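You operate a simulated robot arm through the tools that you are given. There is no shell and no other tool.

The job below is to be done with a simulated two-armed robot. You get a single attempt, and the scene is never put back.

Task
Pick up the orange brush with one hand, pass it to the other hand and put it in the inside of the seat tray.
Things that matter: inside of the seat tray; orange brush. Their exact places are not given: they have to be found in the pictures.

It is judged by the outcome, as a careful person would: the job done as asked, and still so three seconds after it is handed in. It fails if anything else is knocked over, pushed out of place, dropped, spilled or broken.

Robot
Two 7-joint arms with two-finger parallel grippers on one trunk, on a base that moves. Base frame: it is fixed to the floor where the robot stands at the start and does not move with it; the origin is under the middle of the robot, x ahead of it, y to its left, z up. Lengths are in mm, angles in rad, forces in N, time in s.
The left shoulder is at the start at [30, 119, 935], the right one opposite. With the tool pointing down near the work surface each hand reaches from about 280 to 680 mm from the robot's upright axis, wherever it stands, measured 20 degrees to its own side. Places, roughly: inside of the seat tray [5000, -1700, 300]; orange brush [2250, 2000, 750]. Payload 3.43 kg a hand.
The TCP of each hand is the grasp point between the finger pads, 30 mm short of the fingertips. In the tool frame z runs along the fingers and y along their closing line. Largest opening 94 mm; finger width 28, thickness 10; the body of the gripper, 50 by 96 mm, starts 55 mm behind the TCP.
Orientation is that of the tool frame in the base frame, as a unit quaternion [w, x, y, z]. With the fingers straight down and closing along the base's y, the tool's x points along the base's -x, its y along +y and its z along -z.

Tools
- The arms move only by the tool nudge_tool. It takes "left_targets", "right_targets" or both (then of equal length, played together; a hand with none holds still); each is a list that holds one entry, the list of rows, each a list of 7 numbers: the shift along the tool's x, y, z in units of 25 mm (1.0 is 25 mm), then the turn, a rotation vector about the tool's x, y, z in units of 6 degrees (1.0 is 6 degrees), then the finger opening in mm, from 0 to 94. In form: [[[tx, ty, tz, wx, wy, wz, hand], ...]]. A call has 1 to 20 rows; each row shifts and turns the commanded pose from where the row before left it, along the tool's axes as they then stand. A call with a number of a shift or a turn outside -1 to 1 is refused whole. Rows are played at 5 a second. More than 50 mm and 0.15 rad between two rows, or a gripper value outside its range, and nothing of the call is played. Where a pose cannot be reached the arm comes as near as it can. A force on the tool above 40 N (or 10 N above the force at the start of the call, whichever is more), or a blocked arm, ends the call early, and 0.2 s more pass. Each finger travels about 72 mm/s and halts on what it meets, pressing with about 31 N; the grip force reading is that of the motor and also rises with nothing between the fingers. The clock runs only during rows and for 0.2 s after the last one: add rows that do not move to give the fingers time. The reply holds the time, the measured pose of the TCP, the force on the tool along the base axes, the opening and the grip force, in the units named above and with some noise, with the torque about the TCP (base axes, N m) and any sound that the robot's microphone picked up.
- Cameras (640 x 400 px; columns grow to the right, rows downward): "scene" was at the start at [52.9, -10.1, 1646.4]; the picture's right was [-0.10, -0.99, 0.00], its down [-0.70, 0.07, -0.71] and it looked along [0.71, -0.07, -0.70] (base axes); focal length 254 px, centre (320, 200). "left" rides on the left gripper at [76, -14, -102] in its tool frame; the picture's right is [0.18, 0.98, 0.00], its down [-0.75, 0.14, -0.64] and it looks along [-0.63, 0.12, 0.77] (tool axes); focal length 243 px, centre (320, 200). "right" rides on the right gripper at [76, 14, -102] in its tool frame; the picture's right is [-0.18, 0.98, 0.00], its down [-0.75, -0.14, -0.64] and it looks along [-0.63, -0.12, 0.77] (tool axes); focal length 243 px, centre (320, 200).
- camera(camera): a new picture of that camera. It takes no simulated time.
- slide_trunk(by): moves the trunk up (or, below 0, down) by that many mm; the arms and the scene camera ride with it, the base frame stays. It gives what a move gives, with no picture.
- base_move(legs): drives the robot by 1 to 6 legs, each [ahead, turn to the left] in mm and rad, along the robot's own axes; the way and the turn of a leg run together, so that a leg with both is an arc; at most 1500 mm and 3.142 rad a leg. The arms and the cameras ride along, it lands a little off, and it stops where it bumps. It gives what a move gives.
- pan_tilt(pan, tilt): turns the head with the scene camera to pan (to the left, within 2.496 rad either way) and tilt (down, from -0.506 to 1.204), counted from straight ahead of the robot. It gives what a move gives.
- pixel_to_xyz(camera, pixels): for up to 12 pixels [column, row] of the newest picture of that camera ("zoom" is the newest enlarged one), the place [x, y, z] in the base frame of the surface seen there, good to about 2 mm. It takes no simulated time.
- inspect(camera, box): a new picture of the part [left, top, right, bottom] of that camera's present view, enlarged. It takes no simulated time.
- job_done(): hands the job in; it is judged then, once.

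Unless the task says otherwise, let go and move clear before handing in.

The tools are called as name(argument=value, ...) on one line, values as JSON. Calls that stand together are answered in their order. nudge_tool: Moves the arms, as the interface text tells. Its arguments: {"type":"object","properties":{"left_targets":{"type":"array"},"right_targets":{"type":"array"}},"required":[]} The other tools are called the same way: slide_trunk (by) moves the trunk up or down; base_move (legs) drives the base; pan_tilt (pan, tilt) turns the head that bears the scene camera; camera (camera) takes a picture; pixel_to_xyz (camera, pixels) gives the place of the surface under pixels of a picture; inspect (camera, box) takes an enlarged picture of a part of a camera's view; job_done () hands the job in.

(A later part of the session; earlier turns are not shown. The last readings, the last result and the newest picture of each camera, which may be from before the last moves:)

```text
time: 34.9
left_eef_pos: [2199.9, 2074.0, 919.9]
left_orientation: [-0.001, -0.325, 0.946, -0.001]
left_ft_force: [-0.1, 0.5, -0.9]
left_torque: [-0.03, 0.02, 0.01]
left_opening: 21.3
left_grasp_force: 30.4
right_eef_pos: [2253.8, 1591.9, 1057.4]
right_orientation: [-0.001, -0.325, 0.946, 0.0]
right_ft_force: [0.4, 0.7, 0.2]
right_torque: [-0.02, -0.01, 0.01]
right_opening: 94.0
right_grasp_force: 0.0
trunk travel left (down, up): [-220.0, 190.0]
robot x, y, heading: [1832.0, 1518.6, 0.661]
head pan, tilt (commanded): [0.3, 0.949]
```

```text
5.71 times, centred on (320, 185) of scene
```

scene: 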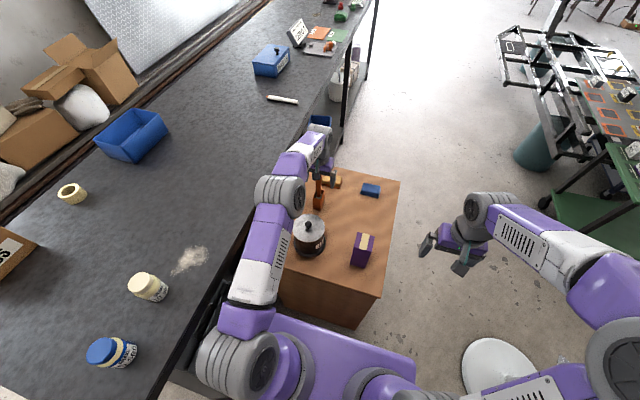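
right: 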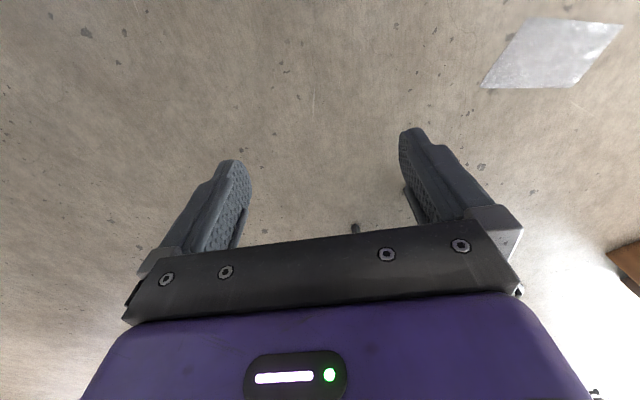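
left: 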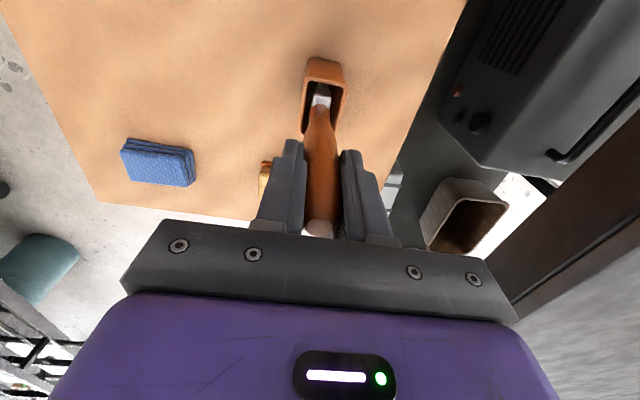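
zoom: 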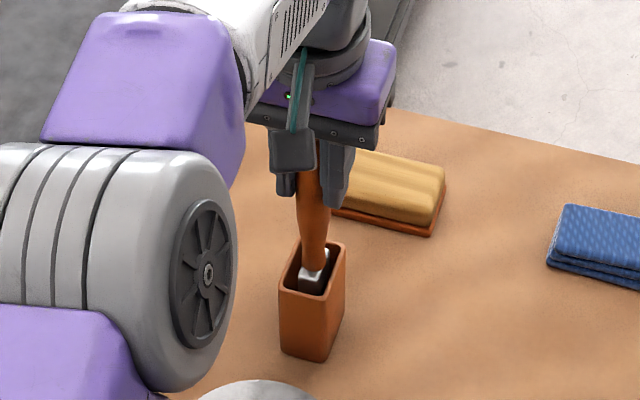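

The ferrule is now higher relative to the holder and the holder stays put on the box, so it is sliding out freely. I raise the trunk 120 mm more.

slide_trunk(by=60)

slide_trunk(by=60)

camera(camera="left")

inspect(camera="scene", box=[280, 140, 360, 240])

```text
time: 35.9
left_eef_pos: [2199.9, 2074.7, 979.6]
left_orientation: [-0.001, -0.325, 0.946, 0.001]
left_ft_force: [0.1, 0.2, -0.8]
left_torque: [-0.03, 0.0, -0.05]
left_opening: 21.6
left_grasp_force: 30.7
right_eef_pos: [2253.3, 1590.3, 1116.8]
right_orientation: [-0.001, -0.325, 0.946, 0.001]
right_ft_force: [0.5, -0.2, -0.4]
right_torque: [-0.03, 0.03, 0.0]
right_opening: 94.0
right_grasp_force: 0.0
trunk travel left (down, up): [-280.0, 130.0]
robot x, y, heading: [1830.2, 1517.7, 0.663]
head pan, tilt (commanded): [0.3, 0.949]
```

```text
time: 36.9
left_eef_pos: [2199.9, 2073.5, 1039.1]
left_orientation: [-0.002, -0.325, 0.946, 0.0]
left_ft_force: [-0.3, 0.5, -0.3]
left_torque: [-0.01, 0.01, 0.03]
left_opening: 21.1
left_grasp_force: 30.8
right_eef_pos: [2253.0, 1591.0, 1177.7]
right_orientation: [0.0, -0.325, 0.946, 0.001]
right_ft_force: [-0.2, -0.2, 0.5]
right_torque: [-0.03, 0.0, 0.0]
right_opening: 94.0
right_grasp_force: 0.1
trunk travel left (down, up): [-340.0, 70.0]
robot x, y, heading: [1829.9, 1517.9, 0.66]
head pan, tilt (commanded): [0.3, 0.949]
```

```text
taken
```

left: 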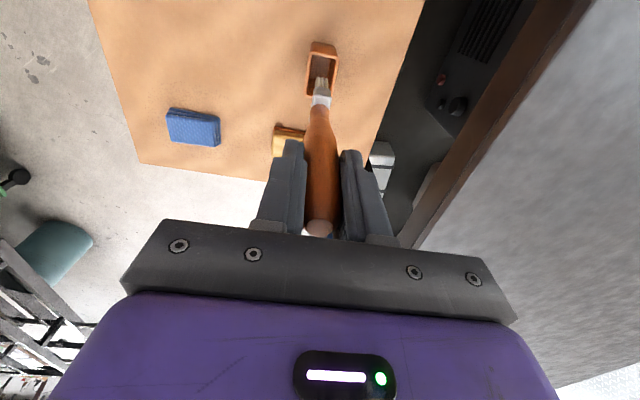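

```text
4.00 times, centred on (320, 190) of scene
```

zoom: 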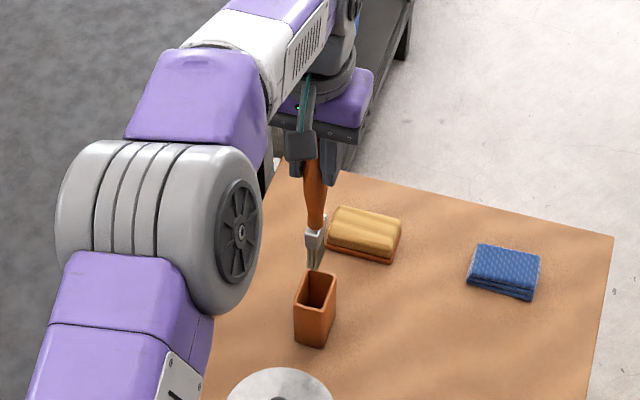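

The brush (orange handle, metal ferrule, tan bristles) is out of the holder, which stands unmoved. I measure the bristle tip and raise the trunk another 60 mm to clear the can.

pixel_to_xyz(camera="zoom", pixels=[[314, 266], [313, 245], [314, 232], [315, 215], [316, 160], [316, 190], [307, 262], [321, 262], [305, 238], [324, 238], [280, 370]])

slide_trunk(by=60)

```text
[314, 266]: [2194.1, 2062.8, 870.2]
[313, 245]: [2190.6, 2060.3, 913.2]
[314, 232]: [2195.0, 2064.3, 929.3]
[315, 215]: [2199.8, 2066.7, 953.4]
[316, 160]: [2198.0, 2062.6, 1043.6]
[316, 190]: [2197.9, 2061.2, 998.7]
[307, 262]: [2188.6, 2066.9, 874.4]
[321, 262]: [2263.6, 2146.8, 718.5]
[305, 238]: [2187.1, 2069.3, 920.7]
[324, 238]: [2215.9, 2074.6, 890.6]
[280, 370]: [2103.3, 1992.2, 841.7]
```

```text
time: 37.9
left_eef_pos: [2200.0, 2074.3, 1101.1]
left_orientation: [0.0, -0.325, 0.946, 0.0]
left_ft_force: [-0.1, 0.1, -0.8]
left_torque: [-0.05, -0.01, 0.01]
left_opening: 21.3
left_grasp_force: 31.3
right_eef_pos: [2252.9, 1591.4, 1236.7]
right_orientation: [0.0, -0.325, 0.946, 0.0]
right_ft_force: [0.0, 0.7, 0.4]
right_torque: [0.04, 0.04, 0.0]
right_opening: 93.9
right_grasp_force: 0.0
trunk travel left (down, up): [-400.0, 10.0]
robot x, y, heading: [1825.3, 1517.1, 0.666]
head pan, tilt (commanded): [0.3, 0.949]
```

The bristle tip hangs 171 mm below the TCP, now at z≈930, 60 mm above the can's knob. I back the base away 500 mm into the open lane for the handover.

base_move(legs=[[-500, 0]])

camera(camera="scene")

camera(camera="left")

```text
time: 40.7
left_eef_pos: [1821.7, 1776.1, 1101.1]
left_orientation: [0.0, -0.325, 0.946, 0.0]
left_ft_force: [0.2, -0.2, -1.0]
left_torque: [0.03, 0.03, -0.02]
left_opening: 21.7
left_grasp_force: 31.1
right_eef_pos: [1873.6, 1294.2, 1238.7]
right_orientation: [0.0, -0.325, 0.946, 0.0]
right_ft_force: [0.1, 0.6, 0.2]
right_torque: [0.01, 0.02, 0.03]
right_opening: 94.0
right_grasp_force: 0.1
trunk travel left (down, up): [-400.0, 10.0]
robot x, y, heading: [1448.3, 1220.3, 0.661]
head pan, tilt (commanded): [0.3, 0.949]
```

```text
taken
```

scene: 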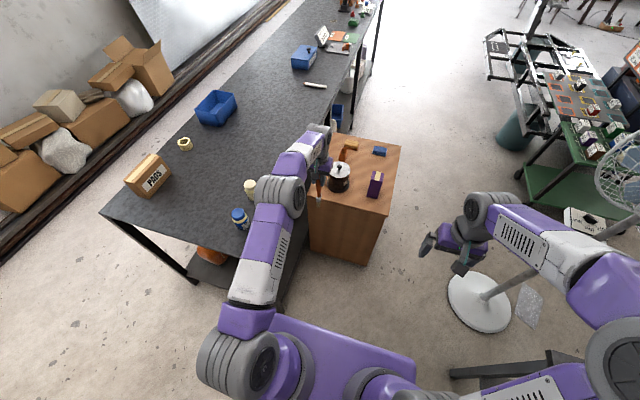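

```text
taken
```

left: 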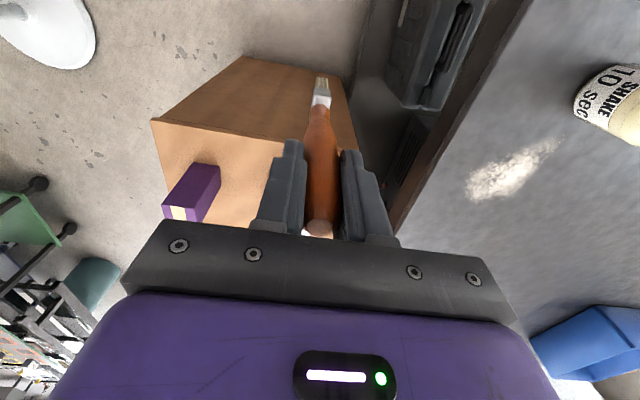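

All items on the box are undisturbed and the brush is held firmly. I back another 600 mm so both hands have free space.

base_move(legs=[[-600, 0]])

nudge_tool(left_targets=[[[0.9, -0.9, 0, 0, 0, 0, 10], [0.9, -0.9, 0, 0, 0, 0, 10], [0.9, -0.9, 0, 0, 0, 0, 10], [0.9, -0.9, 0, 0, 0, 0, 10], [0.9, -0.9, 0, 0, 0, 0, 10], [0.9, 0, 0, 0, 0, 0, 10], [0.9, 0, 0, 0, 0, 0, 10], [0.9, 0, 0, 0, 0, 0, 10]]])

camera(camera="scene")

```text
time: 44.1
left_eef_pos: [1342.3, 1405.3, 1099.7]
left_orientation: [0.0, -0.323, 0.946, 0.001]
left_ft_force: [-0.1, 0.4, -0.1]
left_torque: [-0.01, 0.03, 0.0]
left_opening: 21.4
left_grasp_force: 31.0
right_eef_pos: [1394.4, 923.6, 1237.6]
right_orientation: [0.0, -0.323, 0.946, 0.0]
right_ft_force: [-0.2, 0.0, -0.5]
right_torque: [-0.03, 0.04, 0.03]
right_opening: 93.9
right_grasp_force: 0.1
trunk travel left (down, up): [-400.0, 10.0]
robot x, y, heading: [968.8, 850.6, 0.658]
head pan, tilt (commanded): [0.3, 0.949]
```

```text
time: 46.0
left_eef_pos: [1267.6, 1203.2, 1101.9]
left_orientation: [0.0, -0.324, 0.946, 0.0]
left_ft_force: [0.7, -0.6, -0.8]
left_torque: [-0.01, 0.0, 0.01]
left_opening: 21.4
left_grasp_force: 31.0
right_eef_pos: [1394.1, 922.4, 1238.3]
right_orientation: [0.001, -0.324, 0.946, 0.0]
right_ft_force: [-0.1, -0.5, -0.7]
right_torque: [-0.01, -0.03, 0.0]
right_opening: 94.0
right_grasp_force: 0.0
trunk travel left (down, up): [-400.0, 10.0]
robot x, y, heading: [967.6, 851.1, 0.662]
head pan, tilt (commanded): [0.3, 0.949]
```

```text
taken
```

scene: 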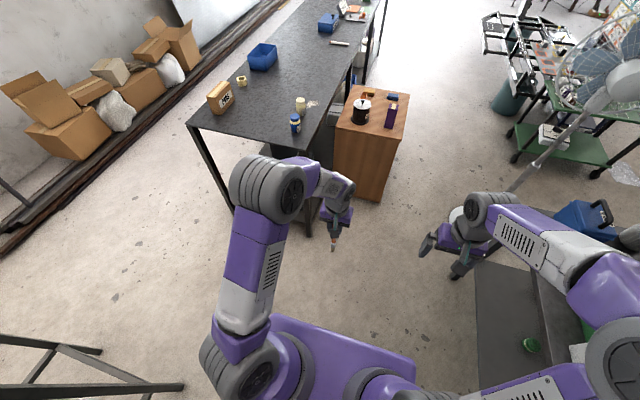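

Left TCP is 453 mm ahead, 94 mm left, z 1102 and the brush hangs down; the right hand is 380 ahead, −206, z 1238. For the handover I'll have the right hand point forward and grip the hanging handle just below the left fingers; first I move both hands forward.

nudge_tool(left_targets=[[[-0.74, -0.27, 0, 0, 0, 0, 10], [-0.74, -0.27, 0, 0, 0, 0, 10], [-0.74, -0.27, 0, 0, 0, 0, 10], [-0.74, -0.27, 0, 0, 0, 0, 10], [-0.74, -0.27, 0, 0, 0, 0, 10], [-0.74, -0.27, 0, 0, 0, 0, 10], [-0.74, -0.27, 0, 0, 0, 0, 10], [-0.74, -0.27, 0, 0, 0, 0, 10]]], right_targets=[[[-0.9, 0, 0.69, 0, 0, 0, 94], [-0.9, 0, 0.69, 0, 0, 0, 94], [-0.9, 0, 0.69, 0, 0, 0, 94], [-0.9, 0, 0.69, 0, 0, 0, 94], [-0.9, 0, 0.69, 0, 0, 0, 94], [-0.9, 0, 0.69, 0, 0, 0, 94], [-0.9, 0, 0.69, 0, 0, 0, 94], [-0.9, 0, 0.69, 0, 0, 0, 94]]])

```text
time: 47.8
left_eef_pos: [1420.2, 1254.4, 1098.5]
left_orientation: [-0.001, -0.324, 0.946, 0.0]
left_ft_force: [0.1, 0.5, -1.2]
left_torque: [-0.01, 0.0, -0.01]
left_opening: 21.3
left_grasp_force: 30.9
right_eef_pos: [1537.3, 1033.7, 1098.0]
right_orientation: [-0.001, -0.324, 0.946, 0.0]
right_ft_force: [-0.1, 0.0, 0.1]
right_torque: [0.03, 0.01, -0.02]
right_opening: 94.0
right_grasp_force: 0.2
trunk travel left (down, up): [-400.0, 10.0]
robot x, y, heading: [970.0, 851.1, 0.664]
head pan, tilt (commanded): [0.3, 0.949]
```

Both hands moved as planned. Now I pitch the right hand forward (turn about tool −y), checking halfway.

nudge_tool(right_targets=[[[0, 0, 0, 0, -1, 0, 94], [0, 0, 0, 0, -1, 0, 94], [0, 0, 0, 0, -1, 0, 94], [0, 0, 0, 0, -1, 0, 94], [0, 0, 0, 0, -1, 0, 94], [0, 0, 0, 0, -1, 0, 94], [0, 0, 0, 0, -1, 0, 94], [0, 0, 0, 0, -1, 0, 94]]])

camera(camera="scene")

```text
time: 49.5
left_eef_pos: [1420.0, 1253.5, 1099.6]
left_orientation: [0.0, -0.324, 0.946, 0.001]
left_ft_force: [-0.1, 1.1, -0.5]
left_torque: [0.01, -0.01, 0.0]
left_opening: 21.3
left_grasp_force: 31.0
right_eef_pos: [1536.4, 1031.8, 1099.3]
right_orientation: [0.386, -0.295, 0.864, 0.131]
right_ft_force: [-0.3, 1.0, 0.2]
right_torque: [0.03, -0.03, 0.02]
right_opening: 93.9
right_grasp_force: 0.0
trunk travel left (down, up): [-400.0, 10.0]
robot x, y, heading: [971.4, 850.3, 0.66]
head pan, tilt (commanded): [0.3, 0.949]
```

```text
taken
```

scene: 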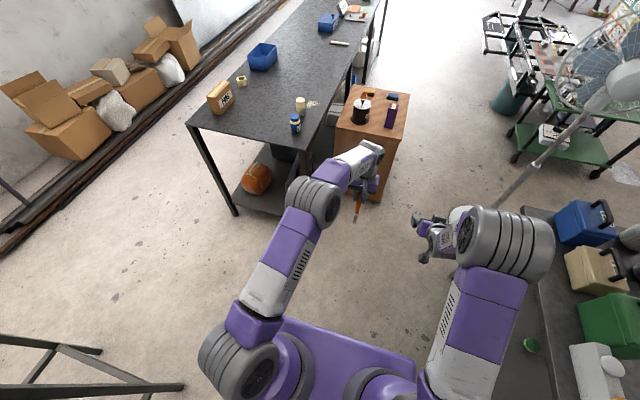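

The right tool now points forward and down at 48°. I finish the turn to horizontal.

nudge_tool(right_targets=[[[0, 0, 0, 0, -1, 0, 94], [0, 0, 0, 0, -1, 0, 94], [0, 0, 0, 0, -1, 0, 94], [0, 0, 0, 0, -1, 0, 94], [0, 0, 0, 0, -1, 0, 94], [0, 0, 0, 0, -1, 0, 94], [0, 0, 0, 0, -1, 0, 94], [0, 0, 0, 0, 0, 0, 94]]])

camera(camera="scene")

camera(camera="right")

```text
time: 51.4
left_eef_pos: [1419.4, 1253.2, 1100.2]
left_orientation: [0.0, -0.324, 0.946, 0.0]
left_ft_force: [0.7, 0.2, 0.0]
left_torque: [0.0, -0.01, 0.01]
left_opening: 21.4
left_grasp_force: 31.1
right_eef_pos: [1536.4, 1031.7, 1099.6]
right_orientation: [0.67, -0.229, 0.668, 0.229]
right_ft_force: [-0.2, -0.4, 0.2]
right_torque: [0.0, -0.02, 0.0]
right_opening: 93.9
right_grasp_force: 0.0
trunk travel left (down, up): [-400.0, 10.0]
robot x, y, heading: [973.3, 853.7, 0.667]
head pan, tilt (commanded): [0.3, 0.949]
```

```text
taken
```

scene: 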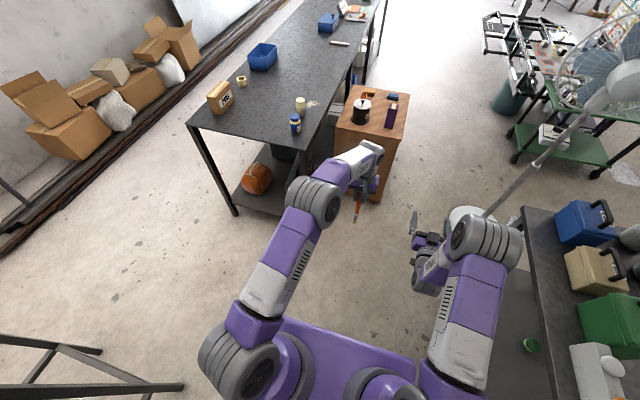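

```text
taken
```

right: 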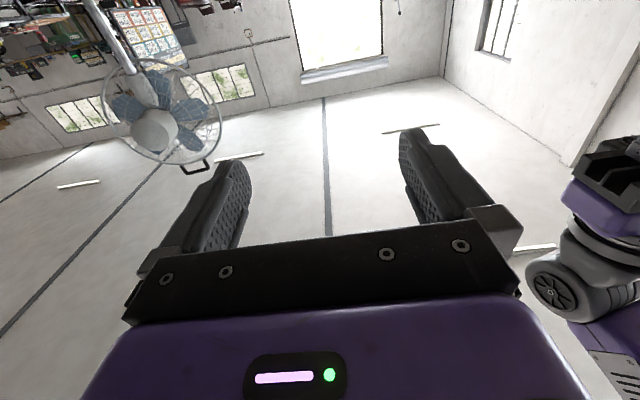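

The right tool now points forward with its closing line left–right. The brush axis is 44 mm ahead and 247 mm to the left of the right TCP; I first drop 68 mm and back 60 mm, then strafe left to sit behind the brush.

nudge_tool(right_targets=[[[0.9, 0, -0.8, 0, 0, 0, 94], [0.91, 0, -0.8, 0, 0, 0, 94], [0.91, 0, -0.8, 0, 0, 0, 94], [0, 0.988, 0, 0, 0, 0, 94], [0, 0.988, 0, 0, 0, 0, 94], [0, 0.988, 0, 0, 0, 0, 94], [0, 0.988, 0, 0, 0, 0, 94], [0, 0.988, 0, 0, 0, 0, 94], [0, 0.988, 0, 0, 0, 0, 94], [0, 0.988, 0, 0, 0, 0, 94], [0, 0.988, 0, 0, 0, 0, 94], [0, 0.988, 0, 0, 0, 0, 94], [0, 0.988, 0, 0, 0, 0, 94], [0, 0, 0, 0, 0, 0, 94]]])

camera(camera="scene")

camera(camera="right")

camera(camera="left")

```text
time: 54.4
left_eef_pos: [1420.0, 1252.9, 1099.1]
left_orientation: [0.0, -0.324, 0.946, 0.0]
left_ft_force: [-0.1, 0.4, -0.5]
left_torque: [-0.04, 0.0, -0.02]
left_opening: 21.4
left_grasp_force: 30.9
right_eef_pos: [1337.4, 1190.6, 1032.9]
right_orientation: [0.669, -0.229, 0.669, 0.229]
right_ft_force: [-0.5, -0.2, 0.9]
right_torque: [-0.03, 0.03, 0.03]
right_opening: 94.3
right_grasp_force: 0.1
trunk travel left (down, up): [-400.0, 10.0]
robot x, y, heading: [974.5, 852.3, 0.66]
head pan, tilt (commanded): [0.3, 0.949]
```

```text
taken
```

scene: 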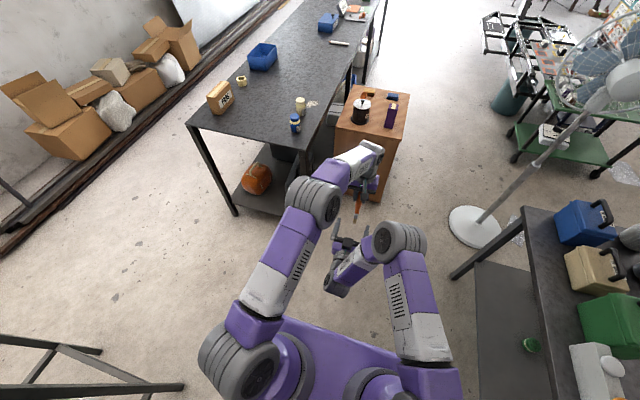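

```text
taken
```

right: 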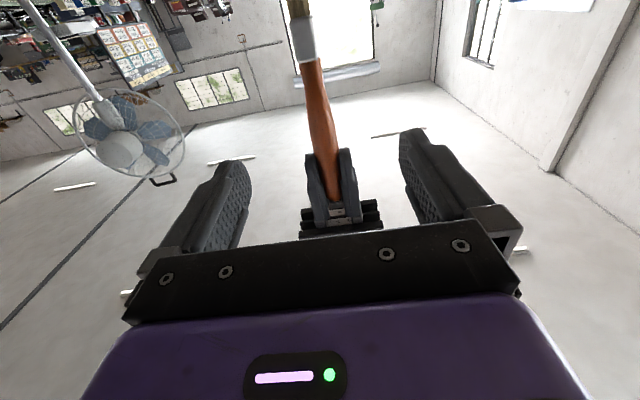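

```text
taken
```

left: 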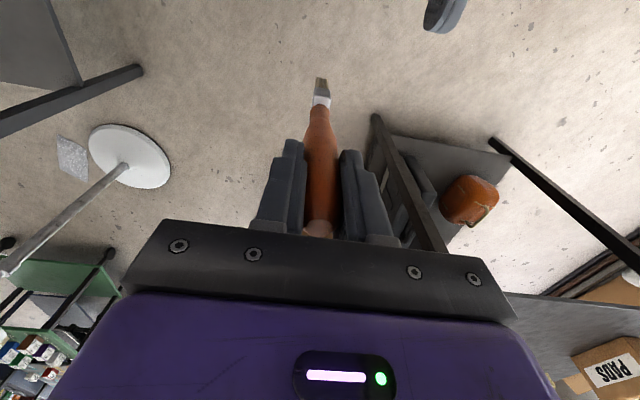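

The right view shows the hanging brush between its open fingers: ferrule at (303, 40), handle (310-335, 60-170), left fingers at (330, 190). I measure the brush axis before closing in.

pixel_to_xyz(camera="right", pixels=[[302, 35], [311, 65], [316, 90], [321, 115], [326, 140], [310, 115], [332, 115], [307, 90], [326, 90], [303, 55], [345, 180], [316, 180]])

```text
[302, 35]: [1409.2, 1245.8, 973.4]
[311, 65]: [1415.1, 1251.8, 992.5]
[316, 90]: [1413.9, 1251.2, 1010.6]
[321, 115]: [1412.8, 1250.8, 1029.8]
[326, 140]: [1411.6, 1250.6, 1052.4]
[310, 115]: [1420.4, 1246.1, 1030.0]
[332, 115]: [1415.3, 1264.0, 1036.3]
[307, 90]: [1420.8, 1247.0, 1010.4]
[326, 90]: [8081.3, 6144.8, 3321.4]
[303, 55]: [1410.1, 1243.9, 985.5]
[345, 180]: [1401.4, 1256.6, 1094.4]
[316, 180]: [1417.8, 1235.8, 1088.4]
```

The brush axis is about 107 mm ahead of the right TCP and ~1 mm to its left, well centred. I slide the right hand forward 106 mm so the handle is between its pads.

nudge_tool(right_targets=[[[0, 0.05, 0.85, 0, 0, 0, 94], [0, 0, 0.85, 0, 0, 0, 94], [0, 0, 0.85, 0, 0, 0, 94], [0, 0, 0.85, 0, 0, 0, 94], [0, 0, 0.85, 0, 0, 0, 94], [0, 0, 0, 0, 0, 0, 94]]])

camera(camera="right")

inspect(camera="scene", box=[300, 130, 440, 290])

```text
time: 55.8
left_eef_pos: [1418.5, 1254.3, 1099.4]
left_orientation: [0.001, -0.324, 0.946, 0.0]
left_ft_force: [-0.5, -0.3, -0.5]
left_torque: [0.01, 0.03, -0.02]
left_opening: 21.6
left_grasp_force: 31.0
right_eef_pos: [1420.7, 1257.6, 1033.7]
right_orientation: [0.669, -0.228, 0.669, 0.228]
right_ft_force: [0.6, -0.7, 0.0]
right_torque: [-0.02, -0.01, 0.0]
right_opening: 93.7
right_grasp_force: 0.1
trunk travel left (down, up): [-400.0, 10.0]
robot x, y, heading: [968.2, 848.1, 0.655]
head pan, tilt (commanded): [0.3, 0.949]
```

```text
taken
```

right: 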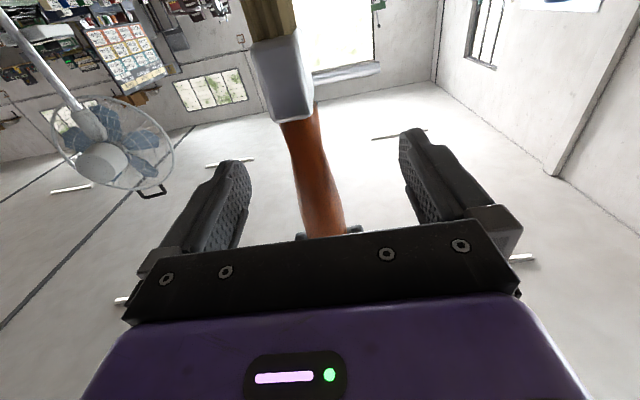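

```text
2.50 times, centred on (370, 210) of scene
```

zoom: 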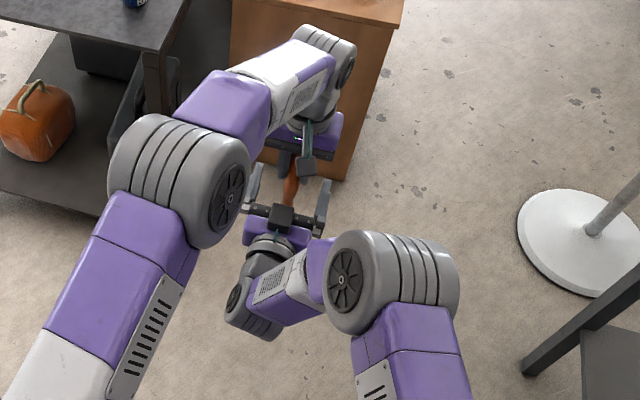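

The handle passes right through the right hand's grasp point (columns ~303–340 at row 190). I close the right fingers while the left still holds.

nudge_tool(right_targets=[[[0, 0, 0, 0, 0, 0, 70], [0, 0, 0, 0, 0, 0, 48], [0, 0, 0, 0, 0, 0, 34], [0, 0, 0, 0, 0, 0, 26], [0, 0, 0, 0, 0, 0, 18], [0, 0, 0, 0, 0, 0, 8], [0, 0, 0, 0, 0, 0, 8], [0, 0, 0, 0, 0, 0, 8]]])

camera(camera="right")

camera(camera="left")

```text
time: 57.5
left_eef_pos: [1418.5, 1255.1, 1098.3]
left_orientation: [0.0, -0.324, 0.946, 0.0]
left_ft_force: [-4.4, 5.7, -1.1]
left_torque: [0.25, 0.17, 0.0]
left_opening: 21.5
left_grasp_force: 31.2
right_eef_pos: [1421.9, 1257.3, 1032.8]
right_orientation: [0.669, -0.229, 0.669, 0.229]
right_ft_force: [4.9, -6.9, -0.1]
right_torque: [0.15, 0.12, 0.03]
right_opening: 25.6
right_grasp_force: 31.0
trunk travel left (down, up): [-400.0, 10.0]
robot x, y, heading: [969.0, 847.9, 0.654]
head pan, tilt (commanded): [0.3, 0.949]
```

```text
taken
```

right: 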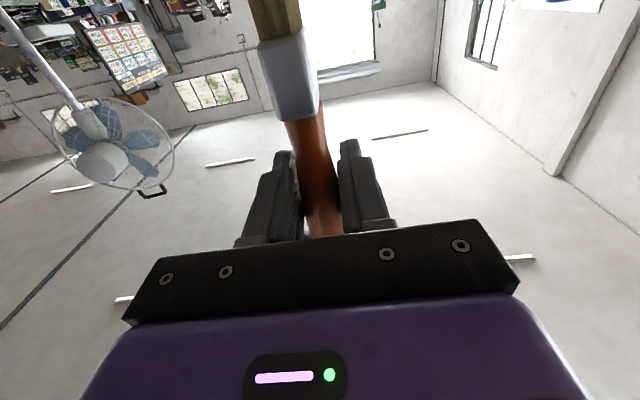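

```text
taken
```

left: 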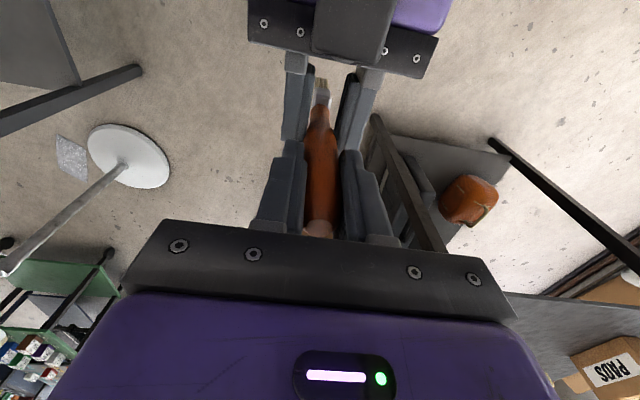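

Both hands now hold the handle (right opening 25.6 mm at 31 N). I open the left fingers and raise the left hand straight up off the handle.

nudge_tool(left_targets=[[[0, 0, 0, 0, 0, 0, 30], [0, 0, 0, 0, 0, 0, 50], [0, 0, 0, 0, 0, 0, 70], [0, 0, 0, 0, 0, 0, 94], [0, 0, 0, 0, 0, 0, 94], [0, 0, 0, 0, 0, 0, 94]]])

camera(camera="right")

camera(camera="left")

```text
time: 59.0
left_eef_pos: [1419.4, 1253.7, 1099.5]
left_orientation: [0.0, -0.324, 0.946, 0.0]
left_ft_force: [0.6, 0.0, -0.7]
left_torque: [-0.02, -0.01, 0.05]
left_opening: 94.0
left_grasp_force: 0.1
right_eef_pos: [1420.2, 1257.4, 1034.3]
right_orientation: [0.669, -0.229, 0.669, 0.229]
right_ft_force: [0.2, 0.6, -0.5]
right_torque: [-0.02, 0.01, -0.01]
right_opening: 25.5
right_grasp_force: 30.9
trunk travel left (down, up): [-400.0, 10.0]
robot x, y, heading: [972.0, 851.0, 0.658]
head pan, tilt (commanded): [0.3, 0.949]
```

```text
taken
```

right: 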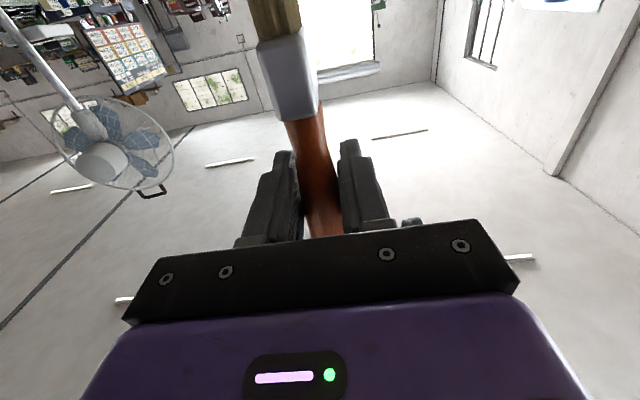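

```text
taken
```

left: 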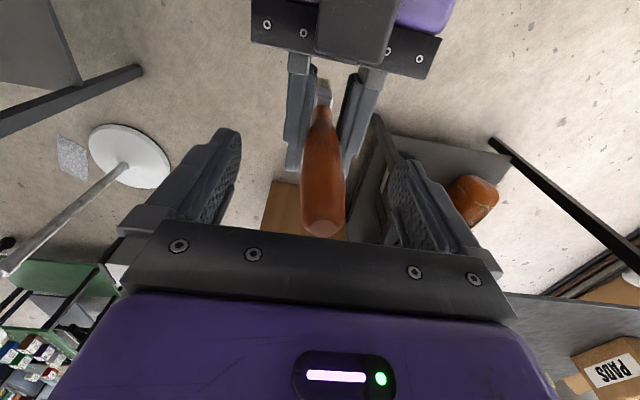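

The left hand is open and clear, the right hand holds the brush steadily (30.9 N). I lift the left hand 100 mm, then move it left and back.

nudge_tool(left_targets=[[[0, 0, -1, 0, 0, 0, 94], [0, 0, -1, 0, 0, 0, 94], [0, 0, -1, 0, 0, 0, 94], [0, 0, -1, 0, 0, 0, 94], [0, 1, 0, 0, 0, 0, 94], [0, 1, 0, 0, 0, 0, 94], [0, 1, 0, 0, 0, 0, 94], [0, 1, 0, 0, 0, 0, 94], [0.5, 1, 0, 0, 0, 0, 94], [1, 0.5, 0, 0, 0, 0, 94], [1, 0, 0, 0, 0, 0, 94], [1, 0, 0, 0, 0, 0, 94], [1, 0, 0, 0, 0, 0, 94], [1, 0, 0, 0, 0, 0, 94]]])

camera(camera="scene")

camera(camera="right")

```text
time: 62.0
left_eef_pos: [1225.4, 1276.8, 1201.5]
left_orientation: [0.0, -0.324, 0.946, 0.0]
left_ft_force: [-0.2, -0.2, 1.1]
left_torque: [0.0, 0.03, 0.03]
left_opening: 94.0
left_grasp_force: 0.0
right_eef_pos: [1420.9, 1255.7, 1033.4]
right_orientation: [0.669, -0.229, 0.669, 0.229]
right_ft_force: [-0.7, -0.1, 0.6]
right_torque: [0.01, 0.0, 0.0]
right_opening: 25.8
right_grasp_force: 31.2
trunk travel left (down, up): [-400.0, 10.0]
robot x, y, heading: [969.0, 848.9, 0.662]
head pan, tilt (commanded): [0.3, 0.949]
```

```text
taken
```

scene: 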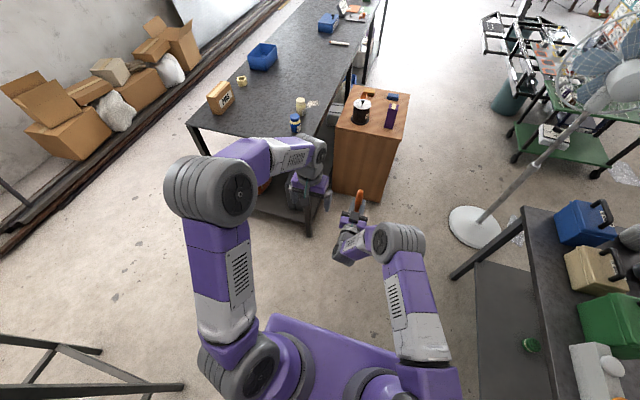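

```text
taken
```

right: 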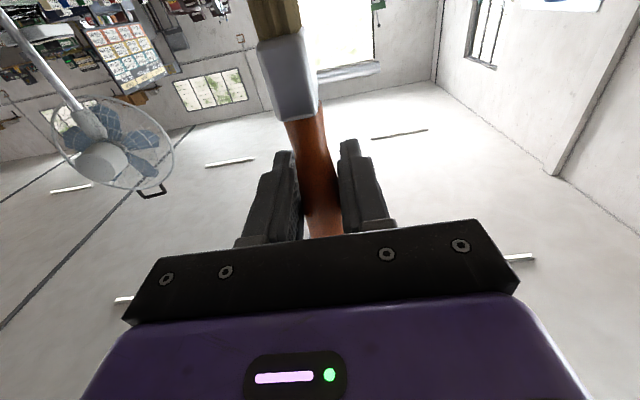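

The handover is done: the right hand alone holds the brush (25.8 mm, 31 N). I strafe the right hand to its own side, then turn it back to point down for travel.

nudge_tool(right_targets=[[[0, -1, 0, 0, 0, 0, 8], [0, -1, 0, 0, 0, 0, 8], [0, -1, 0, 0, 0, 0, 8], [0, -1, 0, 0, 0, 0, 8], [0, -1, 0, 0, 0, 0, 8], [0, -1, 0, 0, 0, 0, 8], [0, -1, 0, 0, 0, 0, 8], [0, -1, 0, 0, 0, 0, 8], [0, 0, 0, 0, 1, 0, 8], [0, 0, 0, 0, 1, 0, 8], [0, 0, 0, 0, 1, 0, 8], [0, 0, 0, 0, 1, 0, 8], [0, 0, 0, 0, 1, 0, 8], [0, 0, 0, 0, 1, 0, 8], [0, 0, 0, 0, 1, 0, 8], [0, 0, 0, 0, 1, 0, 8]]])

nudge_tool(right_targets=[[[0, 0, 0, 0, 1, 0, 8], [0, 0, 0, 0, 1, 0, 8], [0, 0, 0, 0, 1, 0, 8], [0, 0, 0, 0, 1, 0, 8], [0, 0, 0, 0, 1, 0, 8], [0, 0, 0, 0, 1, 0, 8], [0, 0, 0, 0, 1, 0, 8], [1, 0, 0, 0, 0, 0, 8], [1, 0, 0, 0, 0, 0, 8], [1, 0, 0, 0, 0, 0, 8], [1, 0, 0, 0, 0, 0, 8], [1, 0, 0, 0, 0, 0, 8], [1, 0, 0, 0, 0, 0, 8], [0, 0, 0, 0, 0, 0, 8]]])

camera(camera="right")

camera(camera="scene")

```text
time: 65.3
left_eef_pos: [1226.8, 1278.3, 1199.5]
left_orientation: [0.0, -0.324, 0.946, 0.0]
left_ft_force: [-0.3, 0.3, -0.2]
left_torque: [0.0, 0.03, 0.01]
left_opening: 94.1
left_grasp_force: 0.0
right_eef_pos: [1543.9, 1098.1, 1033.4]
right_orientation: [0.339, -0.302, 0.884, 0.115]
right_ft_force: [-0.7, 0.5, -0.1]
right_torque: [-0.02, -0.01, -0.03]
right_opening: 25.5
right_grasp_force: 30.7
trunk travel left (down, up): [-400.0, 10.0]
robot x, y, heading: [971.3, 849.7, 0.662]
head pan, tilt (commanded): [0.3, 0.949]
```

```text
time: 68.3
left_eef_pos: [1227.1, 1279.0, 1199.5]
left_orientation: [0.0, -0.324, 0.946, 0.0]
left_ft_force: [-0.5, -0.2, -0.6]
left_torque: [0.01, 0.0, -0.04]
left_opening: 94.1
left_grasp_force: 0.2
right_eef_pos: [1423.9, 1007.2, 1032.3]
right_orientation: [0.0, -0.324, 0.946, -0.001]
right_ft_force: [0.5, 0.1, -0.5]
right_torque: [0.01, -0.05, 0.0]
right_opening: 25.8
right_grasp_force: 30.6
trunk travel left (down, up): [-400.0, 10.0]
robot x, y, heading: [969.7, 849.0, 0.658]
head pan, tilt (commanded): [0.3, 0.949]
```

```text
taken
```

right: 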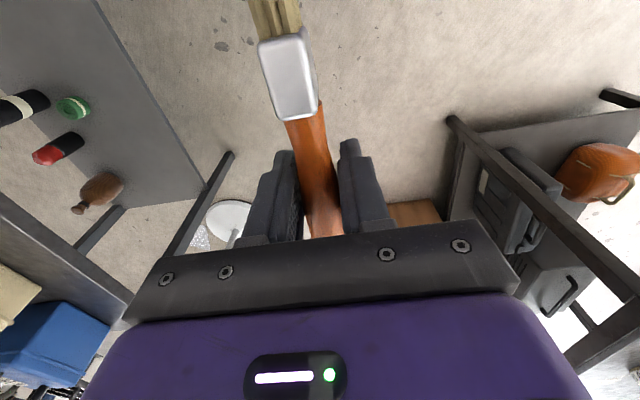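

```text
taken
```

scene: 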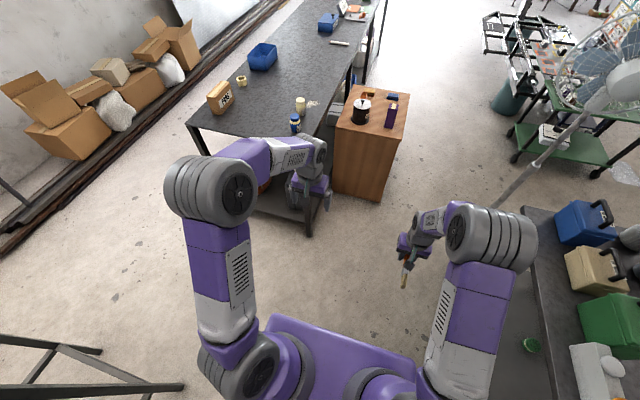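

The brush is level in the right hand, bristles toward me. Before reversing and turning I check where the rack at lower left (60–180, 345–390) and the workbench corner are.

pixel_to_xyz(camera="scene", pixels=[[180, 387], [62, 347], [20, 380], [100, 351], [525, 208], [455, 275], [540, 400], [475, 265]])

pan_tilt(pan=-1.3, tilt=0.4)

camera(camera="scene")

```text
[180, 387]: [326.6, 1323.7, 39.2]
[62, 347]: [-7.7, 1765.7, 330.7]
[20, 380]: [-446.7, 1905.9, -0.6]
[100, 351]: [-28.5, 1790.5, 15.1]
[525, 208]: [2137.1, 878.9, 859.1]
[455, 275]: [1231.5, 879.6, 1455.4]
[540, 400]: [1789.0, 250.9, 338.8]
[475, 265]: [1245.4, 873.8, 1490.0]
```

```text
time: 70.0
left_eef_pos: [1226.5, 1277.6, 1201.2]
left_orientation: [-0.001, -0.325, 0.946, -0.001]
left_ft_force: [0.6, 0.5, -0.3]
left_torque: [0.0, 0.01, 0.02]
left_opening: 94.2
left_grasp_force: 0.0
right_eef_pos: [1425.1, 1007.0, 1033.1]
right_orientation: [-0.001, -0.324, 0.946, 0.0]
right_ft_force: [0.3, 0.1, -0.7]
right_torque: [0.01, 0.0, 0.03]
right_opening: 25.4
right_grasp_force: 31.1
trunk travel left (down, up): [-400.0, 10.0]
robot x, y, heading: [969.8, 850.3, 0.665]
head pan, tilt (commanded): [-1.3, 0.4]
```

```text
taken
```

scene: 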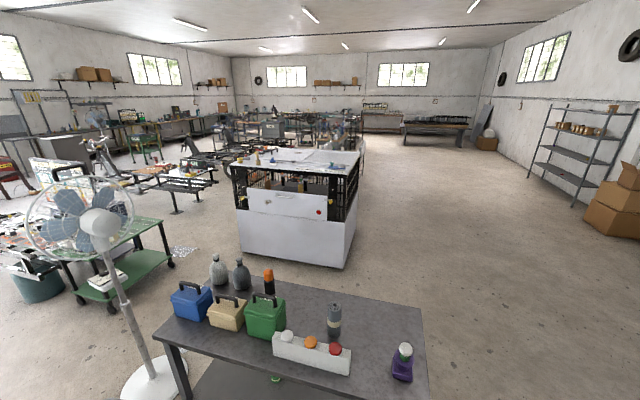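

The way back along the lane and around the workbench's near end is open. I reverse 700 mm, turn right and drive to about [1000, −900].

base_move(legs=[[-700, 0], [0, -1.81], [1400, 0], [0, 0.6]])

pan_tilt(pan=0.3, tilt=0.35)

camera(camera="scene")

```text
time: 86.3
left_eef_pos: [1489.8, -929.0, 1200.4]
left_orientation: [0.0, 0.272, 0.962, 0.0]
left_ft_force: [0.7, -0.3, 0.6]
left_torque: [0.01, 0.0, 0.04]
left_opening: 93.9
left_grasp_force: 0.0
right_eef_pos: [1304.6, -1210.1, 1032.6]
right_orientation: [0.001, 0.271, 0.963, 0.0]
right_ft_force: [0.4, -0.1, -0.6]
right_torque: [-0.01, -0.01, 0.0]
right_opening: 25.5
right_grasp_force: 30.9
trunk travel left (down, up): [-400.0, 10.0]
robot x, y, heading: [999.7, -841.0, -0.547]
head pan, tilt (commanded): [-1.3, 0.4]
```

```text
time: 88.0
left_eef_pos: [1489.8, -927.3, 1201.3]
left_orientation: [0.0, 0.271, 0.962, 0.0]
left_ft_force: [0.0, 0.5, 0.4]
left_torque: [0.01, 0.01, -0.05]
left_opening: 94.1
left_grasp_force: 0.1
right_eef_pos: [1304.6, -1210.8, 1032.5]
right_orientation: [0.0, 0.271, 0.963, 0.001]
right_ft_force: [-0.2, 0.1, -0.8]
right_torque: [-0.01, -0.05, -0.01]
right_opening: 25.4
right_grasp_force: 30.8
trunk travel left (down, up): [-400.0, 10.0]
robot x, y, heading: [994.7, -839.8, -0.552]
head pan, tilt (commanded): [0.3, 0.351]
```

```text
taken
```

scene: 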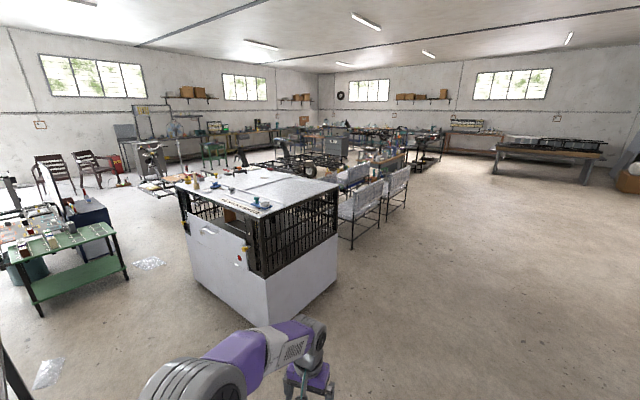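

I'm at [995, −840]; the cart is at (180-340, 175-325), chairs at (335-410, 165-248). The target point still lies behind the cart, so I enlarge and measure.

inspect(camera="scene", box=[250, 120, 450, 260])

pixel_to_xyz(camera="scene", pixels=[[268, 325], [337, 278], [190, 275], [352, 246], [375, 220], [386, 225], [404, 205], [300, 170], [345, 190], [360, 200], [395, 185], [320, 165]])

```text
2.86 times, centred on (350, 190) of scene
```

zoom: 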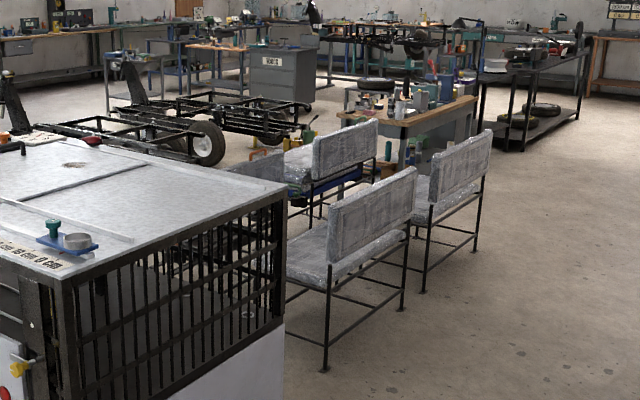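

```text
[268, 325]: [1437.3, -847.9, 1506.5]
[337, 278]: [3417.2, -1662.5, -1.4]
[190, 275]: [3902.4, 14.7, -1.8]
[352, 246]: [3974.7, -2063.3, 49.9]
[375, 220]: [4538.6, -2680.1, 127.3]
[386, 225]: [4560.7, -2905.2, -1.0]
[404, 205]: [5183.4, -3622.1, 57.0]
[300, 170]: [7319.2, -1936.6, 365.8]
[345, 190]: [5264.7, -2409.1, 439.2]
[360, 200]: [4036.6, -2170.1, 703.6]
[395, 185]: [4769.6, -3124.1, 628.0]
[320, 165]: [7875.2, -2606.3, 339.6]
```

The target point maps to the hidden seat in the second row behind the cart (a blue tray shows under the neighbouring seat at zoom (345, 185)). I drive 1700 mm along the cart's right side for a view through the gap between cart and seats.

base_move(legs=[[0, 0.07], [1500, 0], [200, 0]])

pan_tilt(pan=0.45, tilt=0.4)

camera(camera="scene")

```text
time: 97.1
left_eef_pos: [2986.4, -1724.2, 1200.3]
left_orientation: [0.0, 0.254, 0.967, 0.0]
left_ft_force: [-0.2, -0.1, 0.2]
left_torque: [-0.04, 0.01, -0.03]
left_opening: 94.0
left_grasp_force: 0.1
right_eef_pos: [2812.3, -2012.3, 1033.2]
right_orientation: [0.001, 0.254, 0.967, 0.0]
right_ft_force: [0.1, -0.5, 0.5]
right_torque: [0.0, 0.0, 0.02]
right_opening: 25.5
right_grasp_force: 31.2
trunk travel left (down, up): [-400.0, 10.0]
robot x, y, heading: [2489.8, -1653.1, -0.515]
head pan, tilt (commanded): [0.3, 0.351]
```

```text
time: 97.8
left_eef_pos: [2987.1, -1725.0, 1201.4]
left_orientation: [0.0, 0.254, 0.967, 0.0]
left_ft_force: [0.1, -0.6, 0.4]
left_torque: [0.02, 0.0, -0.02]
left_opening: 93.8
left_grasp_force: 0.0
right_eef_pos: [2813.4, -2012.2, 1031.2]
right_orientation: [0.0, 0.255, 0.967, 0.0]
right_ft_force: [0.0, 0.0, -1.3]
right_torque: [-0.03, 0.02, 0.03]
right_opening: 25.4
right_grasp_force: 30.9
trunk travel left (down, up): [-400.0, 10.0]
robot x, y, heading: [2493.0, -1655.2, -0.515]
head pan, tilt (commanded): [0.45, 0.4]
```

```text
taken
```

scene: 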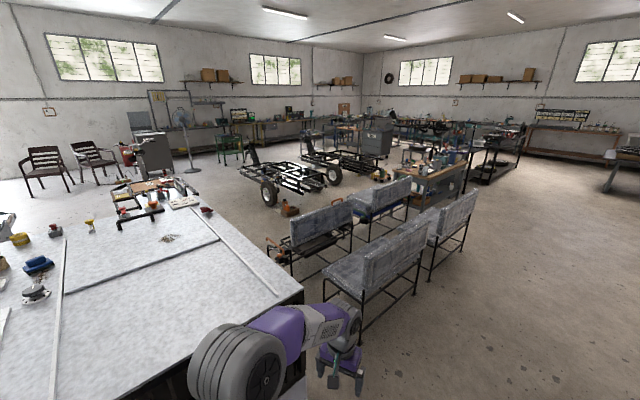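

Now the second-row seats are visible: one at (290-352, 200-265) whose seat part looks different (dark frame with objects), and another at (355-410, 178-235). I zoom in.

inspect(camera="scene", box=[255, 165, 415, 285])

pixel_to_xyz(camera="scene", pixels=[[300, 245], [318, 243], [340, 235], [290, 258], [295, 222], [350, 205], [283, 240], [290, 210], [350, 245], [325, 260], [322, 285], [362, 340]])

```text
3.33 times, centred on (335, 225) of scene
```

zoom: 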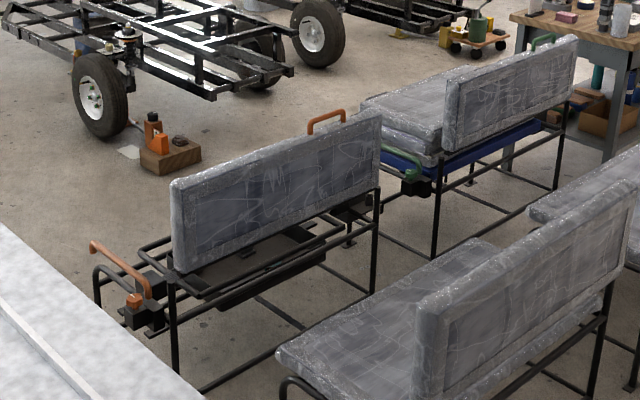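

```text
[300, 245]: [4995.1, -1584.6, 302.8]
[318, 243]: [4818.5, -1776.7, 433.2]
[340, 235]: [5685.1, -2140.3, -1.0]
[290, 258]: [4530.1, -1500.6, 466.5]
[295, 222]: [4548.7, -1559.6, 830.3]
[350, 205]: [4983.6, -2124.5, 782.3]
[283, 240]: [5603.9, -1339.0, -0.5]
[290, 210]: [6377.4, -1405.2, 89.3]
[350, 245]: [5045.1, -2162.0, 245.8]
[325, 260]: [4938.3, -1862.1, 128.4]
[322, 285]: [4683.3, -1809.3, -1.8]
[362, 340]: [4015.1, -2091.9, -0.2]
```

The seat at zoom (95-380, 110-330) has no cushion: within its black frame (z≈435-465) lies an open black tray at about [4995, −1585, 303] – that is the seat tray. It's best reached from the seat's open front, so I measure obstacles on that side and the cart's corners.

pixel_to_xyz(camera="scene", pixels=[[269, 206], [240, 172], [334, 185], [287, 214], [302, 289], [200, 208], [155, 180], [300, 272], [270, 243], [284, 262], [352, 232], [340, 195]])

pixel_to_xyz(camera="zoom", pixels=[[95, 245], [150, 290], [98, 300], [140, 245], [280, 255], [225, 275], [320, 240], [345, 115], [310, 130], [135, 330], [375, 285], [240, 245]])

```text
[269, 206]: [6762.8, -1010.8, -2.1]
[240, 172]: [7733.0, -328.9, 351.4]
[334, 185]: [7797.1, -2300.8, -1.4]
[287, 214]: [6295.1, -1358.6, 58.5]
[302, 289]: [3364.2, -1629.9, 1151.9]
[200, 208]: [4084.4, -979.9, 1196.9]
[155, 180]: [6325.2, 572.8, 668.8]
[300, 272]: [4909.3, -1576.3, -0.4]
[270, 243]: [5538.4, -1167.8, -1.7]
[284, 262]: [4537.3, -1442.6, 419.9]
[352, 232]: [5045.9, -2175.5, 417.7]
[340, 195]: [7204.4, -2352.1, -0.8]
```

```text
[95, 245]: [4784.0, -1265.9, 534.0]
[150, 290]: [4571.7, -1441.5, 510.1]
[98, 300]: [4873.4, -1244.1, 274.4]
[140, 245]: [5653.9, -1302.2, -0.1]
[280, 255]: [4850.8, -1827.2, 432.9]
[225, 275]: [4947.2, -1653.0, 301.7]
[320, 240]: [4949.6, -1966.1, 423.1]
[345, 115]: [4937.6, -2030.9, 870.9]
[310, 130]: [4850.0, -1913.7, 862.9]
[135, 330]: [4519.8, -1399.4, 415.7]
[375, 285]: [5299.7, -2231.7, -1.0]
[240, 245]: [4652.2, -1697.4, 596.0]
```

The tray lies between the seat's armrests with its floor at z≈302; the free lane in front of the seat (about 1 m) is reached by going round the cart's left side. I reverse 1100 mm, turn to face that lane, and look.

base_move(legs=[[-1100, 0], [0, 1.175]])

pan_tilt(pan=0.0, tilt=0.45)

camera(camera="scene")

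```text
time: 106.4
left_eef_pos: [1777.7, -685.3, 1201.3]
left_orientation: [0.0, -0.324, 0.946, 0.0]
left_ft_force: [-0.1, 0.5, 0.5]
left_torque: [0.01, -0.02, 0.03]
left_opening: 94.0
left_grasp_force: 0.1
right_eef_pos: [1976.8, -957.4, 1032.7]
right_orientation: [0.0, -0.324, 0.946, 0.001]
right_ft_force: [0.2, 0.2, -0.7]
right_torque: [0.01, 0.0, -0.03]
right_opening: 25.6
right_grasp_force: 30.9
trunk travel left (down, up): [-400.0, 10.0]
robot x, y, heading: [1520.9, -1111.9, 0.661]
head pan, tilt (commanded): [0.45, 0.4]
```

```text
time: 107.3
left_eef_pos: [1778.9, -684.2, 1200.9]
left_orientation: [0.0, -0.325, 0.946, 0.0]
left_ft_force: [-0.7, 0.5, 0.2]
left_torque: [-0.01, 0.0, -0.01]
left_opening: 93.9
left_grasp_force: 0.0
right_eef_pos: [1977.0, -957.7, 1033.2]
right_orientation: [0.0, -0.324, 0.946, 0.0]
right_ft_force: [0.1, 0.0, -0.7]
right_torque: [0.02, -0.02, -0.01]
right_opening: 25.8
right_grasp_force: 31.0
trunk travel left (down, up): [-400.0, 10.0]
robot x, y, heading: [1521.6, -1114.9, 0.666]
head pan, tilt (commanded): [0.0, 0.45]
```

```text
taken
```

scene: 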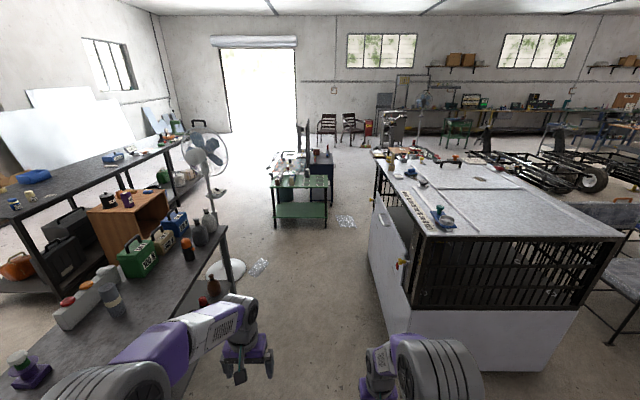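

The lane ahead (270–370, 220–330) is open, with the cart to the right and a small green trolley ahead at (270-330, 180-228). I measure these.

pixel_to_xyz(camera="scene", pixels=[[275, 226], [325, 226], [368, 262], [408, 340], [415, 300], [345, 221], [374, 160], [430, 232], [378, 235], [400, 152], [490, 155], [350, 300]])

pan_tilt(pan=-0.5, tilt=0.35)

camera(camera="scene")

```text
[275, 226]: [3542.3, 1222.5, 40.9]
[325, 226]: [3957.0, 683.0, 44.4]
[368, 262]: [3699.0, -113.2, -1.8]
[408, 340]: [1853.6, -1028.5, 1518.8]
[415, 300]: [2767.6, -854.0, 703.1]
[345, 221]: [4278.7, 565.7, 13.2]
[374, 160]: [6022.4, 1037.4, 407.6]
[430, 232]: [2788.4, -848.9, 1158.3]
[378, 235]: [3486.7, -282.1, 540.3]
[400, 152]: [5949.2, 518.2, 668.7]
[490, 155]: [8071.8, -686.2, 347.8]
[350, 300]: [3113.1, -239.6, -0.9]
```

```text
time: 108.2
left_eef_pos: [1777.7, -684.9, 1199.8]
left_orientation: [0.0, -0.325, 0.946, 0.0]
left_ft_force: [0.5, -0.2, -1.0]
left_torque: [-0.01, 0.02, 0.02]
left_opening: 94.1
left_grasp_force: 0.2
right_eef_pos: [1975.9, -955.9, 1032.5]
right_orientation: [0.001, -0.324, 0.946, -0.001]
right_ft_force: [0.2, 0.1, -0.8]
right_torque: [-0.02, 0.0, 0.02]
right_opening: 25.3
right_grasp_force: 31.0
trunk travel left (down, up): [-400.0, 10.0]
robot x, y, heading: [1525.3, -1108.9, 0.661]
head pan, tilt (commanded): [-0.499, 0.351]
```

```text
taken
```

scene: 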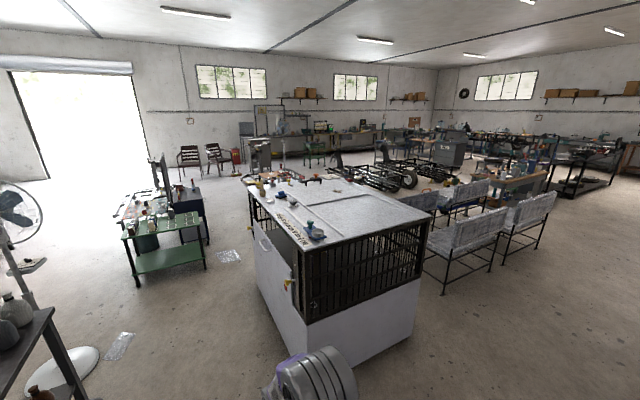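

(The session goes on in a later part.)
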